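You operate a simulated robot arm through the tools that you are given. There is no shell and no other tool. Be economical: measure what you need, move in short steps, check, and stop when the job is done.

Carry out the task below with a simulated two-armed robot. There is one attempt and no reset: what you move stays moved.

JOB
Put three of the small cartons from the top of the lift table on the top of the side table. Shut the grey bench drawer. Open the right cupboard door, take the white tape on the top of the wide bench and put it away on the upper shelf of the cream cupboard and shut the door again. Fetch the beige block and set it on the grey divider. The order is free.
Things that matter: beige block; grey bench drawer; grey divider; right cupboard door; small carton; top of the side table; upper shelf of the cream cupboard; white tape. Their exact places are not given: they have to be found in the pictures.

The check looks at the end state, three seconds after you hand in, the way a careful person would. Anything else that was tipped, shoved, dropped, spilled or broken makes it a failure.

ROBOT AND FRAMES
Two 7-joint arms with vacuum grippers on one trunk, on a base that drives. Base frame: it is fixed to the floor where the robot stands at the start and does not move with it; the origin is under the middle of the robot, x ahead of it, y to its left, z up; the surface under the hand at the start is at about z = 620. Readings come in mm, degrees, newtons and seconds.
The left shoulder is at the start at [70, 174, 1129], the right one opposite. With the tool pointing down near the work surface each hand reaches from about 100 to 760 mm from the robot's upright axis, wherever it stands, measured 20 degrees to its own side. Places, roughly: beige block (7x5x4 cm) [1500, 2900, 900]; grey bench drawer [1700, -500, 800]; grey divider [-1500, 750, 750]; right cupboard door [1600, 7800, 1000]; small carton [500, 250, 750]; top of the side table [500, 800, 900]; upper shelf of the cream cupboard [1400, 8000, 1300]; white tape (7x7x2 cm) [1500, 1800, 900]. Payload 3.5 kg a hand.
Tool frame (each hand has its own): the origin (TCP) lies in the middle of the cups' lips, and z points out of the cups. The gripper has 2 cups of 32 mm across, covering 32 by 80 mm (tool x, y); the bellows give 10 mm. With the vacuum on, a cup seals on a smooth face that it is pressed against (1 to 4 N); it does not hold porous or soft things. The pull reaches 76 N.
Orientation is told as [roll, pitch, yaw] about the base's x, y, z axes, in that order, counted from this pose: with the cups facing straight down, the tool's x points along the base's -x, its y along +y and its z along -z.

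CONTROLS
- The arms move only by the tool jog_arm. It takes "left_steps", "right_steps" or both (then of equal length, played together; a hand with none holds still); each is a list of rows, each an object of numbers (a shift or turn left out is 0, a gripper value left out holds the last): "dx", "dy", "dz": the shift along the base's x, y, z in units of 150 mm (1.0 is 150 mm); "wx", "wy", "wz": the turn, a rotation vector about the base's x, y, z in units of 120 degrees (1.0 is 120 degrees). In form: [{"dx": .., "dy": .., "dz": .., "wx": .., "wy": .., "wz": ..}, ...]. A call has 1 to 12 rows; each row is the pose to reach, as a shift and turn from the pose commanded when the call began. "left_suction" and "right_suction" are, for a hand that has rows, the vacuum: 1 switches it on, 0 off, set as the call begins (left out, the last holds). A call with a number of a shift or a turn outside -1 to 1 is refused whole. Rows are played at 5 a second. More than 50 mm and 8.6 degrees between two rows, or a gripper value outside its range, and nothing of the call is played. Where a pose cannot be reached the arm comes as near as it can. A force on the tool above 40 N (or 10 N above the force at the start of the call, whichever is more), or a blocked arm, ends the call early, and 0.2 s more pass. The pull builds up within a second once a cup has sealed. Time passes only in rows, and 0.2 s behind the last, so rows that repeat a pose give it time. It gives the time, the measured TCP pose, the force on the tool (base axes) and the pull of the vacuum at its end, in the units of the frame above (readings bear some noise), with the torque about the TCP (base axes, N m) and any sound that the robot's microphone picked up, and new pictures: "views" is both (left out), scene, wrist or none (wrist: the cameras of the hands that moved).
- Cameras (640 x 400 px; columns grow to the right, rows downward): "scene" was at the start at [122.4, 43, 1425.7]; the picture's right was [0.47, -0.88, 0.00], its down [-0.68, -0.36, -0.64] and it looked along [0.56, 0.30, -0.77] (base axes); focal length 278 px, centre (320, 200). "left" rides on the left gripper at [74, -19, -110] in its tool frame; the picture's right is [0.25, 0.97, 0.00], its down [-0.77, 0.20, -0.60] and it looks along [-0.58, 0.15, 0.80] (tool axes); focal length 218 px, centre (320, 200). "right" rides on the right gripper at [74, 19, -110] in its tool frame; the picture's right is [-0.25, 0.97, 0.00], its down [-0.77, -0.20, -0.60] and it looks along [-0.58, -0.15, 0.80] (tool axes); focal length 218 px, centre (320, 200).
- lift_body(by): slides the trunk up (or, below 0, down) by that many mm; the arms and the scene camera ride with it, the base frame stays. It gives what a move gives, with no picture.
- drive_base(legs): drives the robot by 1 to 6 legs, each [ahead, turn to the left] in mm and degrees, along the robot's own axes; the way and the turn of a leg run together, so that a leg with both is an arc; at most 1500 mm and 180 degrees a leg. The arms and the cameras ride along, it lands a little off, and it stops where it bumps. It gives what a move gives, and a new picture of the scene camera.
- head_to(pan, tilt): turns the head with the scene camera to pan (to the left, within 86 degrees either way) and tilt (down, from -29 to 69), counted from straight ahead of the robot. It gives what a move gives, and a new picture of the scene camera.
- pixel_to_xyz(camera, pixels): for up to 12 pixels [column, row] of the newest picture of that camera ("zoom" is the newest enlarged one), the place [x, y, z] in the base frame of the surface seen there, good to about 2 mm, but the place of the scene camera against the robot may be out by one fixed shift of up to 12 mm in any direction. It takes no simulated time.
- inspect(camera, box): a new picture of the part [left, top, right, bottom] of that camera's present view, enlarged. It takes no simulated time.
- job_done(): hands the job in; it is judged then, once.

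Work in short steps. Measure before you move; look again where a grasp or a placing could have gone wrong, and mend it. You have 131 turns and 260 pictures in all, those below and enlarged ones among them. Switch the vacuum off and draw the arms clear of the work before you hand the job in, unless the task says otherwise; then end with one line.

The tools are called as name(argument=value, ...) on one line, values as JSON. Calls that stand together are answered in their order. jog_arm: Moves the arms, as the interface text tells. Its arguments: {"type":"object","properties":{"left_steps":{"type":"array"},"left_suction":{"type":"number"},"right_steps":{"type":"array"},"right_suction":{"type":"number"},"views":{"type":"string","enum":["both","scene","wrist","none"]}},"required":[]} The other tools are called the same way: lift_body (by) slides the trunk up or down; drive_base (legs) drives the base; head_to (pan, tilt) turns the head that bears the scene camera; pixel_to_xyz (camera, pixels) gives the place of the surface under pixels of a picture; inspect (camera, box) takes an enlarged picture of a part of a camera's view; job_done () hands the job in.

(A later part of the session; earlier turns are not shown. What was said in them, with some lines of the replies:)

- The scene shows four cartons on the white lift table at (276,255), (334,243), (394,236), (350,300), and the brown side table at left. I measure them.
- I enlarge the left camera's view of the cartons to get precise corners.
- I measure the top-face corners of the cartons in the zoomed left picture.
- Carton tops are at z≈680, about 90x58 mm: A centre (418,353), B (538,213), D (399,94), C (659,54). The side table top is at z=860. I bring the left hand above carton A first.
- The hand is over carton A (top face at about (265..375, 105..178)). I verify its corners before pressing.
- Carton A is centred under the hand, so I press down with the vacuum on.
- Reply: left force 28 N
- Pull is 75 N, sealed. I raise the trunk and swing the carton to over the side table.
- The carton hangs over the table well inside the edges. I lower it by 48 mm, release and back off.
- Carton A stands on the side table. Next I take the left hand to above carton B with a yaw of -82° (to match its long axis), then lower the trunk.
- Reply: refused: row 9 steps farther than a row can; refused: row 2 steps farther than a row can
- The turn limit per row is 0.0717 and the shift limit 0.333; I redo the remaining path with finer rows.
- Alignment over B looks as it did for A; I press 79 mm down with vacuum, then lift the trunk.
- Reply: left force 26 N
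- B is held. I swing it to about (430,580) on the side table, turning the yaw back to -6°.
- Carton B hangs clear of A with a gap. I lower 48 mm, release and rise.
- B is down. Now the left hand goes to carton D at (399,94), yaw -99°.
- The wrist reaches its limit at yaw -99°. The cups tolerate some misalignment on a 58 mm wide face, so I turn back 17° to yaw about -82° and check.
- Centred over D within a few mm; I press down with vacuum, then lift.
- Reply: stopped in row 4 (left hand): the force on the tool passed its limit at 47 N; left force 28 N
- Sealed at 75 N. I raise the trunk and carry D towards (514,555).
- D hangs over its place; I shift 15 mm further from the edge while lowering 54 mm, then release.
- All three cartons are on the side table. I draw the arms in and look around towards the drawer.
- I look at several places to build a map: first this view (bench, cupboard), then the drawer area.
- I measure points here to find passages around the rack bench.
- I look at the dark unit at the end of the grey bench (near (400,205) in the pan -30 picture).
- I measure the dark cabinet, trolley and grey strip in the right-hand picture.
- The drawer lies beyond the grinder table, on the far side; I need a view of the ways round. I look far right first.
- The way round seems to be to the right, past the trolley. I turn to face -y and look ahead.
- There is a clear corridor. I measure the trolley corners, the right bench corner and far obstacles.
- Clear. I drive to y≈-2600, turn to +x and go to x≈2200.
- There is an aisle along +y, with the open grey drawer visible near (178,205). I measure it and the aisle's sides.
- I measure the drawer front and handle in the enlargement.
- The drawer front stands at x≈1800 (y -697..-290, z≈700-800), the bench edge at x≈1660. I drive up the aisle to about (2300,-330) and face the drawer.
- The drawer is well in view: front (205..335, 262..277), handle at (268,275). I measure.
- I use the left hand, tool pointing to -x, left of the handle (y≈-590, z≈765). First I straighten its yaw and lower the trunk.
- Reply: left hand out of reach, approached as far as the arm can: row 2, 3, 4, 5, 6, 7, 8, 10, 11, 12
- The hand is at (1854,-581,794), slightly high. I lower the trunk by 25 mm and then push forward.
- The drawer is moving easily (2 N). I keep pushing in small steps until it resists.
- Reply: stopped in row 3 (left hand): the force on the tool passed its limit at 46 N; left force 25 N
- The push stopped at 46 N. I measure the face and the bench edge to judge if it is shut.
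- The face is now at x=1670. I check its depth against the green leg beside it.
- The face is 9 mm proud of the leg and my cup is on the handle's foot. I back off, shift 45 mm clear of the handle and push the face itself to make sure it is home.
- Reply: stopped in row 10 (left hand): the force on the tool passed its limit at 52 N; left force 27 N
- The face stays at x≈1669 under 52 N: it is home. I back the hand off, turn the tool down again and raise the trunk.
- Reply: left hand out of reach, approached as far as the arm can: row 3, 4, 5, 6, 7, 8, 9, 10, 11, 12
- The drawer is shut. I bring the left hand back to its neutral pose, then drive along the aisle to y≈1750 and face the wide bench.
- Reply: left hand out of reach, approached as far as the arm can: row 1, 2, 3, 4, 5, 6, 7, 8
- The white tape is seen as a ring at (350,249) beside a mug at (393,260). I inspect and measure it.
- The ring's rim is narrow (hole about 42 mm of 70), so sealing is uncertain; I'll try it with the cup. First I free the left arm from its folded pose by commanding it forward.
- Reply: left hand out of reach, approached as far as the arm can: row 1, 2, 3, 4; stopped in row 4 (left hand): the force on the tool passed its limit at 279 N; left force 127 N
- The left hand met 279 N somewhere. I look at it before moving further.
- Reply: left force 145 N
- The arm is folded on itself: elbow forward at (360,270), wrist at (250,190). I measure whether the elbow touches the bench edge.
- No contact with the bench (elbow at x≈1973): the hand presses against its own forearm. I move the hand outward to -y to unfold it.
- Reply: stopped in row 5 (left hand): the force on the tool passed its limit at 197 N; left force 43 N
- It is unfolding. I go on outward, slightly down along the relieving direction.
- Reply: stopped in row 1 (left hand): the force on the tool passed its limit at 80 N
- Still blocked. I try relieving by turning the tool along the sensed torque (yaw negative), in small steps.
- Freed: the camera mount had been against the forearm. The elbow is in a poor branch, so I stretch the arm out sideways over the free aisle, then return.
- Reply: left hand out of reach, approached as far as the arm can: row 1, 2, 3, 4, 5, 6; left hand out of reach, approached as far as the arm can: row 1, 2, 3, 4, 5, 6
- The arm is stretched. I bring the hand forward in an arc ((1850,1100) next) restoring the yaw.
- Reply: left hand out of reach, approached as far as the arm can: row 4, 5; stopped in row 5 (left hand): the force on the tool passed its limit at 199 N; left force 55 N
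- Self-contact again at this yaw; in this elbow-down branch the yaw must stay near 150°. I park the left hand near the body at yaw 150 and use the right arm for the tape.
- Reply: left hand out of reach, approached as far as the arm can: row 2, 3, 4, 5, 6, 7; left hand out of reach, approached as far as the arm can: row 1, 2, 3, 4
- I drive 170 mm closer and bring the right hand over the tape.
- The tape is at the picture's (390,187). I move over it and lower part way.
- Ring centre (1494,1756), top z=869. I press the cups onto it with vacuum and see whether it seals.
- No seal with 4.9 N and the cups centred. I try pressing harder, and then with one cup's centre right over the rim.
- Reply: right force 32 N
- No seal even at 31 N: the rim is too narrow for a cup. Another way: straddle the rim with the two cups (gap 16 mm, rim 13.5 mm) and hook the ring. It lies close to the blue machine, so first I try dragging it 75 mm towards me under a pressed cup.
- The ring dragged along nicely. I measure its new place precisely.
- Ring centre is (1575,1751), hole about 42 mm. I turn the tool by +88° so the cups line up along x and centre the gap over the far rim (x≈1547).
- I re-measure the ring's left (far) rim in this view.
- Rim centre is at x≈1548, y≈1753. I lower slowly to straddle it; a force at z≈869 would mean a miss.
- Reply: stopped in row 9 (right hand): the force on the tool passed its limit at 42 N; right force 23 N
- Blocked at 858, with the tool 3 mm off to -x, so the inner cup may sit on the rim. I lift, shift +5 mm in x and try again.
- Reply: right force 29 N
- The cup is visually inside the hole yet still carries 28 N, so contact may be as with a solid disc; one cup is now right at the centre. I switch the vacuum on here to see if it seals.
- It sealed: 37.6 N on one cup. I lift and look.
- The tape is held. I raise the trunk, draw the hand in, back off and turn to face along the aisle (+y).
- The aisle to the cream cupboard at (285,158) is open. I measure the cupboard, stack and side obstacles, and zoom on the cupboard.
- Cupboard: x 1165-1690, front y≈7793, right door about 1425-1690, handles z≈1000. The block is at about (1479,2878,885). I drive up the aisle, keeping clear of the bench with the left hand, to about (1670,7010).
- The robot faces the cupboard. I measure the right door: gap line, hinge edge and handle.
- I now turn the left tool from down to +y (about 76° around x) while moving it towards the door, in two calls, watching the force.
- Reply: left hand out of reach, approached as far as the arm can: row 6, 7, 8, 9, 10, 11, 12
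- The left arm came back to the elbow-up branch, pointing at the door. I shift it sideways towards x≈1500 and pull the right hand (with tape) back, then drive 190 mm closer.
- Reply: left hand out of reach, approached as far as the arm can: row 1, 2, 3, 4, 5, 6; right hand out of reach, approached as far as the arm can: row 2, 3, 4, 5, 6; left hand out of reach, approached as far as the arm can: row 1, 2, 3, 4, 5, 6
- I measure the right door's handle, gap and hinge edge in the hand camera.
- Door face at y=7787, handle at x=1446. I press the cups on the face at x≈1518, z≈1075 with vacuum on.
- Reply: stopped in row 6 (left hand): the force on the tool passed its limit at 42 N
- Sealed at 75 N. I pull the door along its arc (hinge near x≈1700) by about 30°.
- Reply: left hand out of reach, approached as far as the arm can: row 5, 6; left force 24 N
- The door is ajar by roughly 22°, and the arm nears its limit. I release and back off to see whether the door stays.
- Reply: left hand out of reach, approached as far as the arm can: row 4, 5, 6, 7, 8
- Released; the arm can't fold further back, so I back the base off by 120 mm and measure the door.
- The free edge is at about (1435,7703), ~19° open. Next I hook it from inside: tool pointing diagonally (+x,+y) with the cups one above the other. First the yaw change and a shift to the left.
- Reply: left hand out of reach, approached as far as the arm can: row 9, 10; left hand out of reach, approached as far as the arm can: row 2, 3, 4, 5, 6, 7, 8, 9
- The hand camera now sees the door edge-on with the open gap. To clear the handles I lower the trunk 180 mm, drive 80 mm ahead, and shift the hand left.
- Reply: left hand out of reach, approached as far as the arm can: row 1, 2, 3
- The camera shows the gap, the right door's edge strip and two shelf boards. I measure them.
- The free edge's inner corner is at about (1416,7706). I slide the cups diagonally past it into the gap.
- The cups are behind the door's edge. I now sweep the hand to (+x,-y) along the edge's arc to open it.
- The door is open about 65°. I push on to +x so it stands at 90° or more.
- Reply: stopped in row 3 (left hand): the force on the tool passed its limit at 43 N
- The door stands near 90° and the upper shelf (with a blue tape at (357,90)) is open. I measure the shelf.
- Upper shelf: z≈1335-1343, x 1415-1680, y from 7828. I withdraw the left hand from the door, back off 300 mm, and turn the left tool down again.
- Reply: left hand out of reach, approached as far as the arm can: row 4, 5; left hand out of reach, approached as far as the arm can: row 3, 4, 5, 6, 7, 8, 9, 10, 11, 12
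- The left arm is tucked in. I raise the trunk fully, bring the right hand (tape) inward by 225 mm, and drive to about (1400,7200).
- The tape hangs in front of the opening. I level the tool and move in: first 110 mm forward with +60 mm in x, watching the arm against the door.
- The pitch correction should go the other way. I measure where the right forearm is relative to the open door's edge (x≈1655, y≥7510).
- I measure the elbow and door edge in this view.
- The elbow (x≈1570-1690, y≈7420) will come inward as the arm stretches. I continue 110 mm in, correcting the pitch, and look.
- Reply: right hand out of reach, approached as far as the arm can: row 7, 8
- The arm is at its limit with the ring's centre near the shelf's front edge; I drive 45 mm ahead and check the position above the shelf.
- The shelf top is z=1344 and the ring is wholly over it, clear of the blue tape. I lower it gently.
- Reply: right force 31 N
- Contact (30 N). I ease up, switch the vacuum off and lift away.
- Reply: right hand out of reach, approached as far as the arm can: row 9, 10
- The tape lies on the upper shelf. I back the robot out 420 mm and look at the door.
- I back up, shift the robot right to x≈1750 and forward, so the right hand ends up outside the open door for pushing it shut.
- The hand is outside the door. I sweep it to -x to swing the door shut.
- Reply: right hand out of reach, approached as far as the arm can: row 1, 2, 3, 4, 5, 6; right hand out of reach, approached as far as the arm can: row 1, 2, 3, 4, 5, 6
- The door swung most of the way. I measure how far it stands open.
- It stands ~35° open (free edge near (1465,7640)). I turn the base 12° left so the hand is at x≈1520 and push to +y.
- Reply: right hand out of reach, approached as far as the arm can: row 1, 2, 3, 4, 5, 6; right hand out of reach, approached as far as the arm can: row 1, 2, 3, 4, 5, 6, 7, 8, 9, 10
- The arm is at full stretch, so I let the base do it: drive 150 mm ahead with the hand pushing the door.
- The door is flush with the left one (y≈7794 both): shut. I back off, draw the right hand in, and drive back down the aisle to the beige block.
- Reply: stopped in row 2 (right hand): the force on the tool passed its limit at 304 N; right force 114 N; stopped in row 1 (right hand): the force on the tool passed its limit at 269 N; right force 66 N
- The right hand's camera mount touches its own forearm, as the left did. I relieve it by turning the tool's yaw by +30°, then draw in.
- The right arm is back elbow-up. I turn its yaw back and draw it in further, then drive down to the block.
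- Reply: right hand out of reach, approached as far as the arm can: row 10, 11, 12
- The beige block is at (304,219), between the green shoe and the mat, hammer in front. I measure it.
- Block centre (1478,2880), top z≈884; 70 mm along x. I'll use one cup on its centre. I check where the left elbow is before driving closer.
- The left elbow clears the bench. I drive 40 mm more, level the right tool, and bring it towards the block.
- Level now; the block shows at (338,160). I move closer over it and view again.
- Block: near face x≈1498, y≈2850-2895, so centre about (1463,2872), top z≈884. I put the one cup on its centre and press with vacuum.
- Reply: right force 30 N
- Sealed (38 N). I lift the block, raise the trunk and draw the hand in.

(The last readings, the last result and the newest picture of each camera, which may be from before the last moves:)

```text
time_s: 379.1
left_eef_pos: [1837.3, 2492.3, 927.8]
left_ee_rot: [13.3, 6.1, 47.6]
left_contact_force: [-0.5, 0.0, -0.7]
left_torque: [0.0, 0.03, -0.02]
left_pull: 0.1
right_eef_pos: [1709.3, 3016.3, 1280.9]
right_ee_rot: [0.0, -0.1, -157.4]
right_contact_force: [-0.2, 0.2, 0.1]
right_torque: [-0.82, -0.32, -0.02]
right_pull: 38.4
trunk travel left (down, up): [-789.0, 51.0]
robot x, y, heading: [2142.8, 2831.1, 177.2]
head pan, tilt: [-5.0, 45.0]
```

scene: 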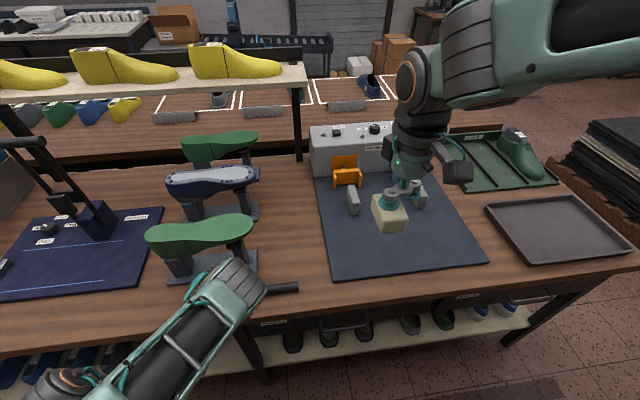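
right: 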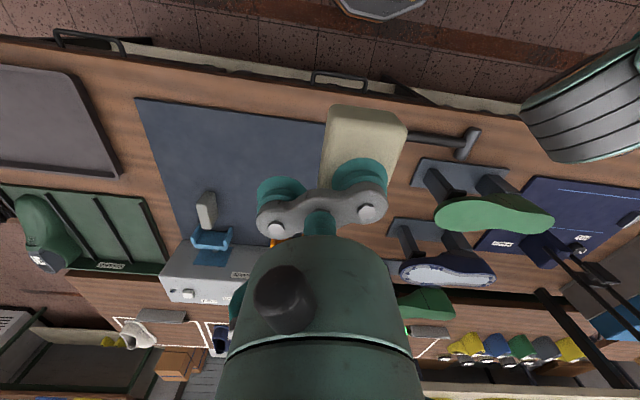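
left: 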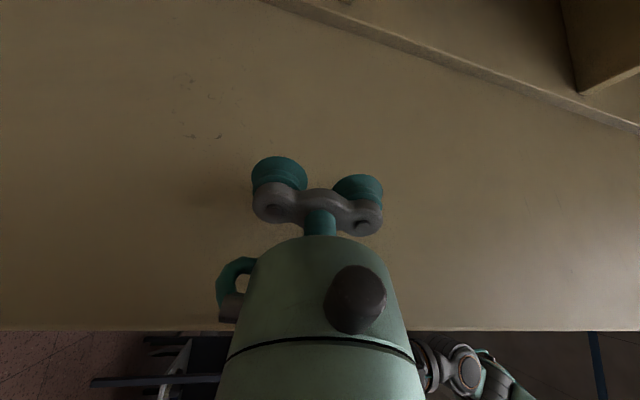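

Block securely held. I drive back south down the aisle to y≈-2600 the way I came.

drive_base(legs=[[-160, 0], [0, 92.8], [1400, 0], [1400, 0], [1400, 0], [1230, 0]])

drive_base(legs=[[0, -90], [1300, 0], [1250, 0], [0, -90]])

```text
time_s: 410.1
left_eef_pos: [2479.2, -2942.5, 928.1]
left_ee_rot: [13.4, 6.1, 137.2]
left_contact_force: [0.2, 0.8, 0.1]
left_torque: [0.02, 0.03, 0.0]
left_pull: 0.1
right_eef_pos: [1953.5, -3064.1, 1282.0]
right_ee_rot: [0.1, -0.1, -68.0]
right_contact_force: [-0.4, 0.0, -0.2]
right_torque: [0.33, -0.83, 0.01]
right_pull: 37.5
trunk travel left (down, up): [-789.0, 51.0]
robot x, y, heading: [2140.8, -2636.1, -93.1]
head pan, tilt: [-5.0, 45.0]
```

scene: 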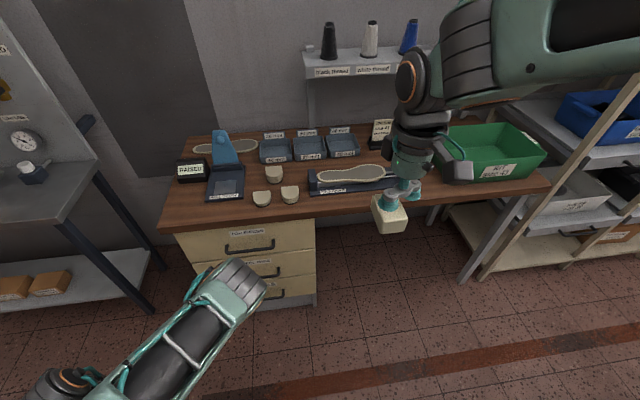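

```text
time_s: 430.3
left_eef_pos: [-749.7, -2138.1, 927.8]
left_ee_rot: [13.2, 6.1, -41.9]
left_contact_force: [0.8, 0.2, -0.8]
left_torque: [0.02, -0.03, -0.01]
left_pull: 0.2
right_eef_pos: [-228.2, -2006.7, 1280.7]
right_ee_rot: [0.1, 0.1, 113.0]
right_contact_force: [0.2, -0.9, -0.9]
right_torque: [-0.33, 0.81, 0.03]
right_pull: 37.3
trunk travel left (down, up): [-789.0, 51.0]
robot x, y, heading: [-407.3, -2436.1, 88.0]
head pan, tilt: [-5.0, 45.0]
```

scene: 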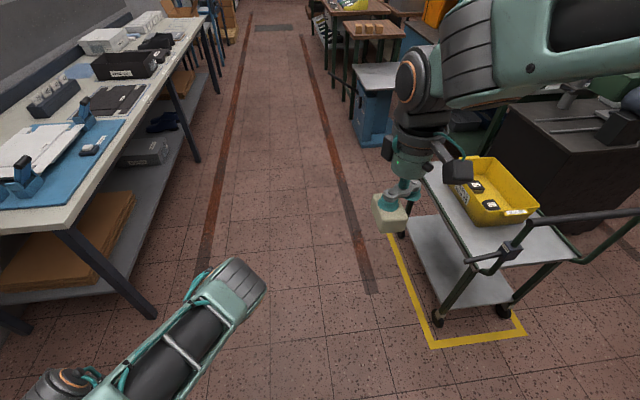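

I'm in the west aisle. I drive north to y≈640 and face the wall bench (-x).

drive_base(legs=[[1500, 0], [1500, 0], [80, 0], [0, 92]])

head_to(pan=0, tilt=35)

```text
time_s: 449.4
left_eef_pos: [-557.8, 317.4, 927.7]
left_ee_rot: [13.4, 6.1, 50.3]
left_contact_force: [0.2, 1.1, -0.6]
left_torque: [0.04, 0.05, 0.01]
left_pull: 0.0
right_eef_pos: [-708.1, 836.8, 1281.0]
right_ee_rot: [0.1, -0.1, -155.0]
right_contact_force: [-0.3, -0.9, 0.8]
right_torque: [-0.79, -0.34, -0.01]
right_pull: 37.7
trunk travel left (down, up): [-789.0, 51.0]
robot x, y, heading: [-268.3, 670.0, 179.8]
head pan, tilt: [-5.0, 45.0]
```

scene: 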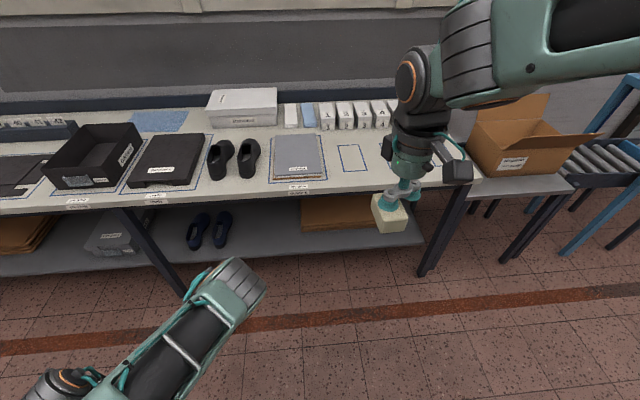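

```text
time_s: 450.1
left_eef_pos: [-557.7, 317.5, 927.7]
left_ee_rot: [13.3, 6.1, 50.3]
left_contact_force: [1.0, 0.5, 1.1]
left_torque: [0.0, 0.02, -0.01]
left_pull: 0.1
right_eef_pos: [-708.1, 836.1, 1280.9]
right_ee_rot: [0.0, 0.0, -155.1]
right_contact_force: [-0.8, -0.3, 0.1]
right_torque: [-0.83, -0.39, 0.0]
right_pull: 37.5
trunk travel left (down, up): [-789.0, 51.0]
robot x, y, heading: [-268.3, 667.0, 179.6]
head pan, tilt: [0.0, 35.0]
```

scene: 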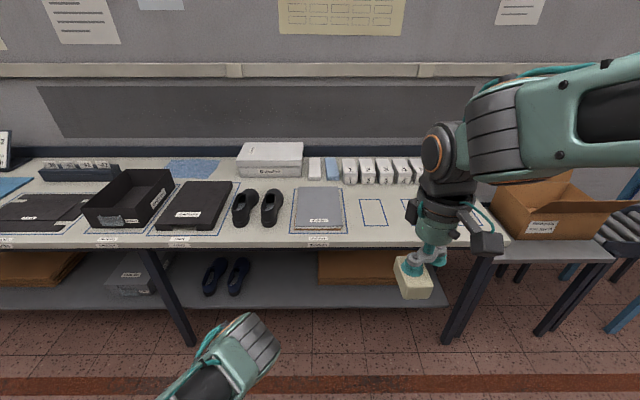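

I zoom on the bench labels to find the grey divider (candidate: the grey sheet pile at (319,210)).

inspect(camera="scene", box=[220, 130, 440, 260])

pixel_to_xyz(camera="scene", pixels=[[300, 190], [337, 190], [345, 225], [296, 226], [320, 207], [372, 212], [320, 232], [320, 245], [245, 205], [410, 210]])

```text
2.91 times, centred on (330, 195) of scene
```

zoom: 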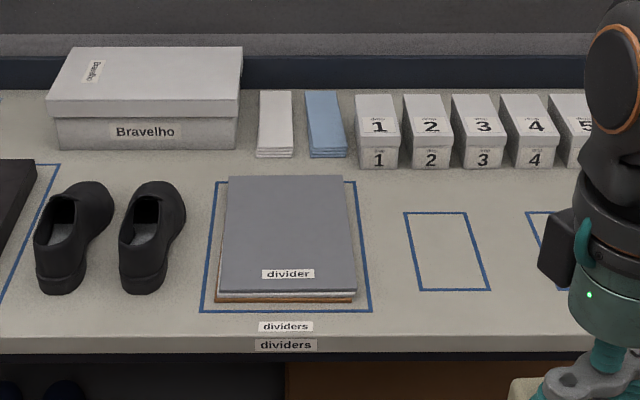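

```text
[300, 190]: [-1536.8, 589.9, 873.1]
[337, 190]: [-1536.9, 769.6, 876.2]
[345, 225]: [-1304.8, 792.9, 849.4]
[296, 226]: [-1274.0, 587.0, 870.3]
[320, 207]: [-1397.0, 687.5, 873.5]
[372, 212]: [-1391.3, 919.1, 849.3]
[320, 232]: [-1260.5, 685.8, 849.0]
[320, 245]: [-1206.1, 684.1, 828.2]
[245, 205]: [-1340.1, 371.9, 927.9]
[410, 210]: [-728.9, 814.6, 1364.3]
```

The pile labelled "divider" (grey, top z≈873, x -1540..-1275, y 587..775) is the target. I drive 490 mm closer and move the block over it.

drive_base(legs=[[490, 0]])

jog_arm(right_steps=[{"dx": -0.2, "dy": -0.2}, {"dx": -0.4, "dy": -0.4}, {"dx": -0.6, "dy": -0.6}, {"dx": -0.8, "dy": -0.75}, {"dx": -1.0, "dy": -0.88}, {"dx": -1.0, "dy": -0.88}], views="none")

lift_body(by=-240)

head_to(pan=0, tilt=45)

inspect(camera="right", box=[0, 0, 640, 400])

```text
time_s: 453.1
left_eef_pos: [-1052.2, 322.6, 928.4]
left_ee_rot: [13.2, 6.1, 49.9]
left_contact_force: [-0.1, -0.1, -0.1]
left_torque: [-0.01, 0.01, -0.01]
left_pull: 0.2
right_eef_pos: [-1199.3, 842.2, 1281.0]
right_ee_rot: [0.2, 0.0, -155.3]
right_contact_force: [-1.0, -0.5, -1.0]
right_torque: [-0.82, -0.4, 0.02]
right_pull: 38.1
trunk travel left (down, up): [-789.0, 51.0]
robot x, y, heading: [-760.4, 670.5, 179.4]
head pan, tilt: [0.0, 35.0]
```

scene: 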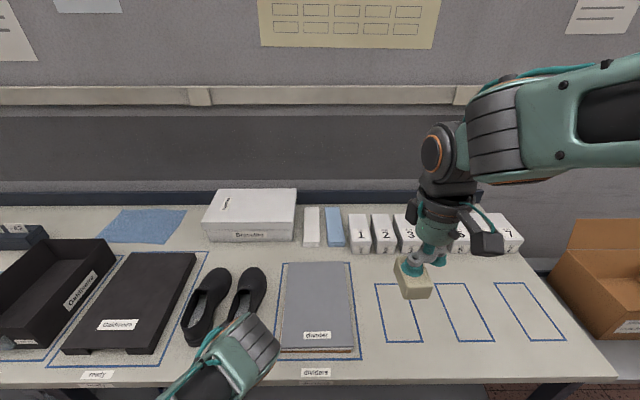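

```text
time_s: 454.5
left_eef_pos: [-1051.9, 322.7, 927.4]
left_ee_rot: [13.4, 6.2, 50.0]
left_contact_force: [0.2, 0.1, -1.0]
left_torque: [0.03, 0.0, -0.01]
left_pull: 0.0
right_eef_pos: [-1348.0, 712.8, 1282.1]
right_ee_rot: [0.1, -0.1, -155.1]
right_contact_force: [0.3, -0.3, -0.3]
right_torque: [-0.81, -0.38, -0.01]
right_pull: 37.6
trunk travel left (down, up): [-789.0, 51.0]
robot x, y, heading: [-765.7, 672.8, 179.2]
head pan, tilt: [0.0, 35.0]
```

```text
time_s: 457.0
left_eef_pos: [-1052.1, 322.2, 687.9]
left_ee_rot: [13.4, 6.0, 50.1]
left_contact_force: [0.9, 0.1, 0.5]
left_torque: [-0.02, 0.0, 0.01]
left_pull: 0.0
right_eef_pos: [-1348.3, 711.1, 1040.2]
right_ee_rot: [0.2, -0.1, -155.2]
right_contact_force: [0.6, -0.5, -1.3]
right_torque: [-0.8, -0.39, 0.0]
right_pull: 37.7
trunk travel left (down, up): [-549.0, 291.0]
robot x, y, heading: [-766.0, 675.3, 179.3]
head pan, tilt: [0.0, 35.0]
```

```text
time_s: 457.7
left_eef_pos: [-1050.7, 323.4, 687.9]
left_ee_rot: [13.3, 6.1, 50.0]
left_contact_force: [0.5, 0.7, -0.6]
left_torque: [0.0, 0.0, 0.03]
left_pull: 0.0
right_eef_pos: [-1349.3, 712.6, 1040.7]
right_ee_rot: [0.0, 0.0, -155.1]
right_contact_force: [1.1, -0.7, -0.6]
right_torque: [-0.82, -0.36, -0.02]
right_pull: 37.6
trunk travel left (down, up): [-549.0, 291.0]
robot x, y, heading: [-766.2, 673.1, 179.6]
head pan, tilt: [0.0, 45.0]
```

scene: 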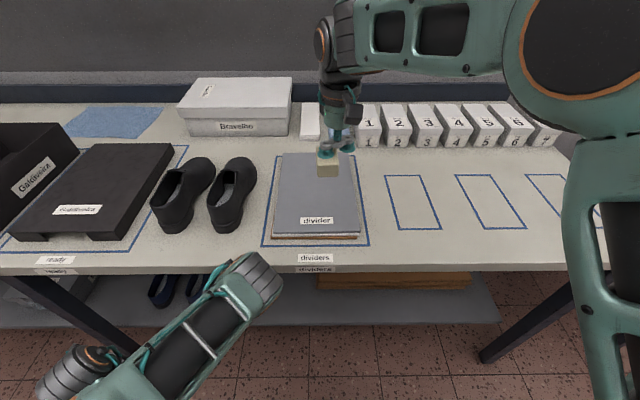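

```text
1.00 times, centred on (320, 200) of right (not enlarged: the box is as wide or as high as the picture)
```

zoom: 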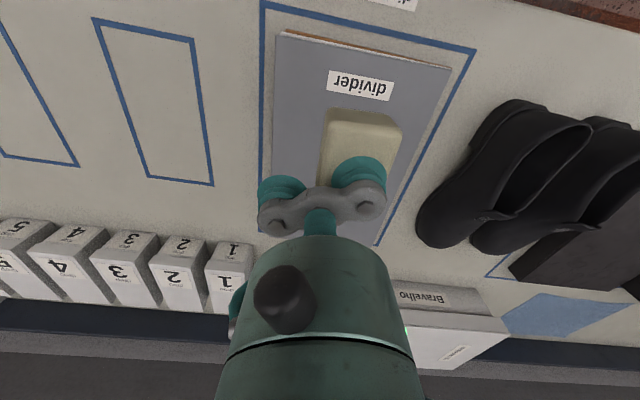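

The divider lies below. I measure its outline in the hand camera for the final position.

pixel_to_xyz(camera="zoom", pixels=[[288, 38], [446, 70], [276, 150], [420, 150], [360, 85], [300, 110], [370, 135]])

```text
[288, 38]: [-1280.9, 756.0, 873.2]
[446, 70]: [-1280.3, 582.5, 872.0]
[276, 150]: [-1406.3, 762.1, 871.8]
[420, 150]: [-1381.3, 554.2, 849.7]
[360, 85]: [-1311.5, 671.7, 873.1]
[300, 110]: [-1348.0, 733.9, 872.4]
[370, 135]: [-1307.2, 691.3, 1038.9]
```

Divider top z=872.5, centre about (-1408,670). Contact is expected at TCP z≈909. I lower the block onto it.

jog_arm(right_steps=[{"dx": -0.2, "dy": -0.06}, {"dx": -0.41, "dy": -0.117}, {"dx": -0.41, "dy": -0.117, "dz": -0.3}, {"dx": -0.41, "dy": -0.117, "dz": -0.6}, {"dx": -0.41, "dy": -0.117, "dz": -0.78}, {"dx": -0.41, "dy": -0.117, "dz": -0.84}, {"dx": -0.41, "dy": -0.117, "dz": -0.87}, {"dx": -0.41, "dy": -0.117, "dz": -0.89}, {"dx": -0.41, "dy": -0.117, "dz": -0.89}], views="wrist")

```text
time_s: 459.7
left_eef_pos: [-1052.0, 322.3, 688.2]
left_ee_rot: [13.3, 6.2, 50.1]
left_contact_force: [-0.1, -0.4, 0.2]
left_torque: [0.0, -0.02, -0.03]
left_pull: 0.0
right_eef_pos: [-1408.8, 694.3, 907.5]
right_ee_rot: [0.1, -0.1, -155.3]
right_contact_force: [-0.7, -0.4, 2.9]
right_torque: [-0.83, -0.47, 0.0]
right_pull: 37.6
trunk travel left (down, up): [-549.0, 291.0]
robot x, y, heading: [-763.4, 672.8, 179.4]
head pan, tilt: [0.0, 45.0]
```

right: 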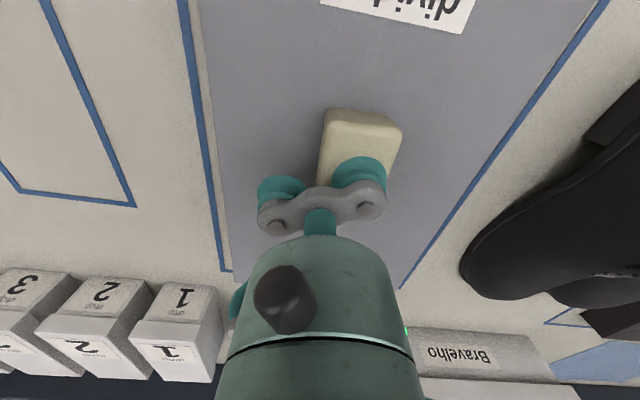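

Touching lightly (3 N). I release, wait, and rise.

jog_arm(right_steps=[{"dz": -0.005}, {"dz": -0.005}, {"dz": -0.005}, {"dz": -0.005}, {"dz": -0.005}, {"dz": 0.05}, {"dz": 0.2}, {"dz": 0.5}, {"dz": 0.8}, {"dz": 1.0}], right_suction=0, views="both")

```text
time_s: 461.9
left_eef_pos: [-1052.8, 322.8, 687.3]
left_ee_rot: [13.2, 6.1, 50.0]
left_contact_force: [0.1, -1.0, 0.3]
left_torque: [0.01, -0.02, -0.01]
left_pull: 0.1
right_eef_pos: [-1408.7, 696.1, 1055.5]
right_ee_rot: [0.1, 0.0, -155.2]
right_contact_force: [-0.2, 0.2, -0.4]
right_torque: [-0.01, 0.01, 0.0]
right_pull: 0.0
trunk travel left (down, up): [-549.0, 291.0]
robot x, y, heading: [-760.7, 670.9, 179.5]
head pan, tilt: [0.0, 45.0]
```

scene: 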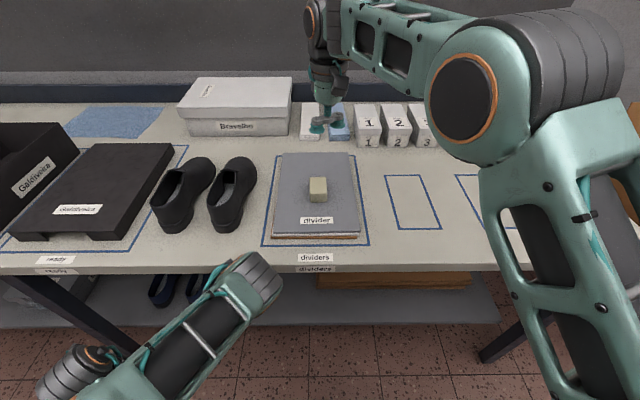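
right: 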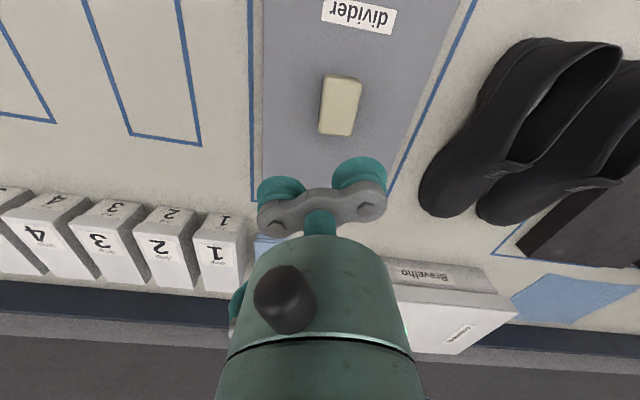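

The block stands flat on the grey divider. I raise the trunk and back the robot clear.

lift_body(by=200)

drive_base(legs=[[-420, 0]])

drive_base(legs=[[0, -100]])

head_to(pan=-70, tilt=35)

```text
time_s: 464.1
left_eef_pos: [-1052.6, 322.9, 887.0]
left_ee_rot: [13.3, 6.1, 50.0]
left_contact_force: [0.7, 0.4, 0.1]
left_torque: [0.02, 0.02, -0.03]
left_pull: 0.0
right_eef_pos: [-1409.3, 696.8, 1255.7]
right_ee_rot: [0.0, -0.1, -155.2]
right_contact_force: [0.1, 0.1, -0.3]
right_torque: [-0.02, -0.03, 0.02]
right_pull: 0.0
trunk travel left (down, up): [-749.0, 91.0]
robot x, y, heading: [-763.4, 674.6, 179.4]
head pan, tilt: [0.0, 45.0]
```

```text
time_s: 466.7
left_eef_pos: [-626.9, 318.7, 889.1]
left_ee_rot: [13.2, 6.1, 49.9]
left_contact_force: [-0.5, -0.2, 0.2]
left_torque: [0.02, 0.02, 0.01]
left_pull: 0.1
right_eef_pos: [-983.8, 692.5, 1255.3]
right_ee_rot: [0.0, 0.0, -155.2]
right_contact_force: [1.3, 0.3, 0.1]
right_torque: [-0.01, 0.0, -0.02]
right_pull: 0.1
trunk travel left (down, up): [-749.0, 91.0]
robot x, y, heading: [-332.7, 669.4, 179.4]
head pan, tilt: [0.0, 45.0]
```

scene: 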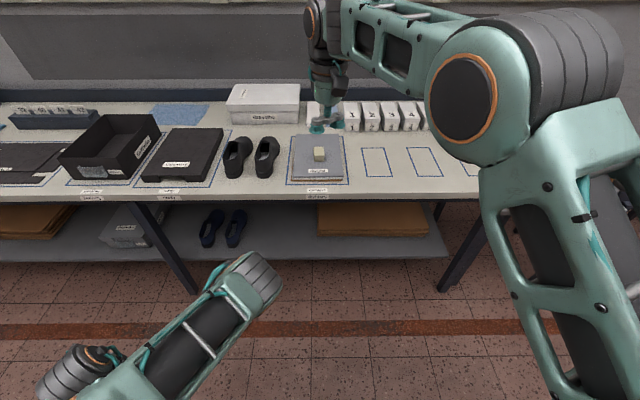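

```text
time_s: 471.2
left_eef_pos: [-638.7, 1011.8, 887.6]
left_ee_rot: [13.3, 6.1, -49.1]
left_contact_force: [0.7, -0.2, -0.3]
left_torque: [-0.01, 0.0, -0.04]
left_pull: 0.0
right_eef_pos: [-213.2, 1304.8, 1255.3]
right_ee_rot: [0.1, 0.0, 105.6]
right_contact_force: [-0.2, 0.2, -0.2]
right_torque: [0.02, -0.02, 0.02]
right_pull: 0.1
trunk travel left (down, up): [-749.0, 91.0]
robot x, y, heading: [-336.6, 672.8, 80.3]
head pan, tilt: [0.0, 45.0]
```

scene: 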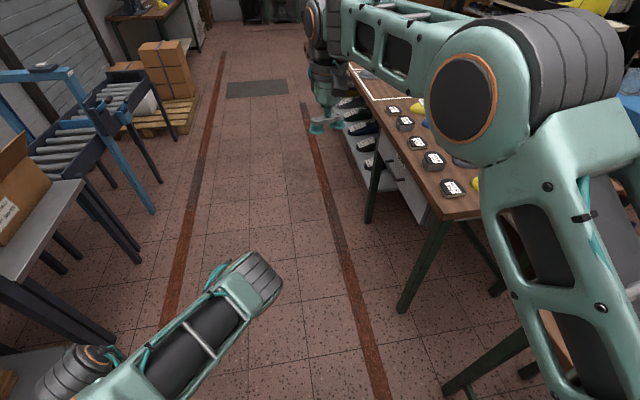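

```text
time_s: 472.6
left_eef_pos: [-638.4, 1012.7, 888.9]
left_ee_rot: [13.2, 6.2, -49.2]
left_contact_force: [-0.1, -0.9, -0.1]
left_torque: [0.0, -0.02, 0.02]
left_pull: 0.0
right_eef_pos: [-212.6, 1306.2, 1254.7]
right_ee_rot: [0.1, -0.1, 105.6]
right_contact_force: [-0.1, 0.2, -0.1]
right_torque: [0.04, 0.03, 0.01]
right_pull: 0.1
trunk travel left (down, up): [-749.0, 91.0]
robot x, y, heading: [-338.4, 665.4, 80.5]
head pan, tilt: [-70.0, 35.0]
```

scene: 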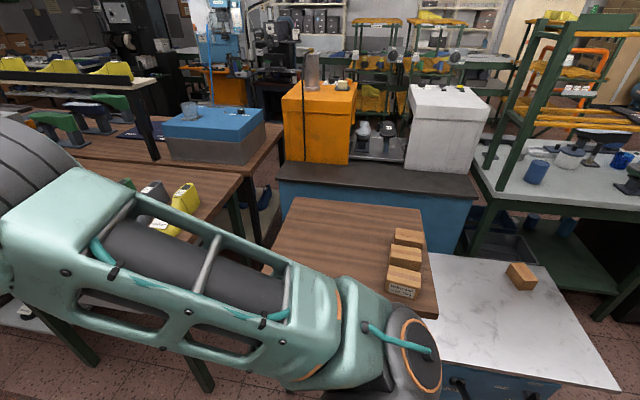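

Three cartons stand on the side table at (403,265) and one is left on the lift table. The block is on the divider, the drawer and cupboard door are shut, the tape is on the upper shelf, the vacuum is off and the arms are clear, so I hand in.

job_done()

```text
The job is handed in.
```

I finished all four parts and handed the job in: three cartons are on the side table, the drawer is shut, the tape is on the upper shelf with the cupboard door shut, and the block is on the grey divider.
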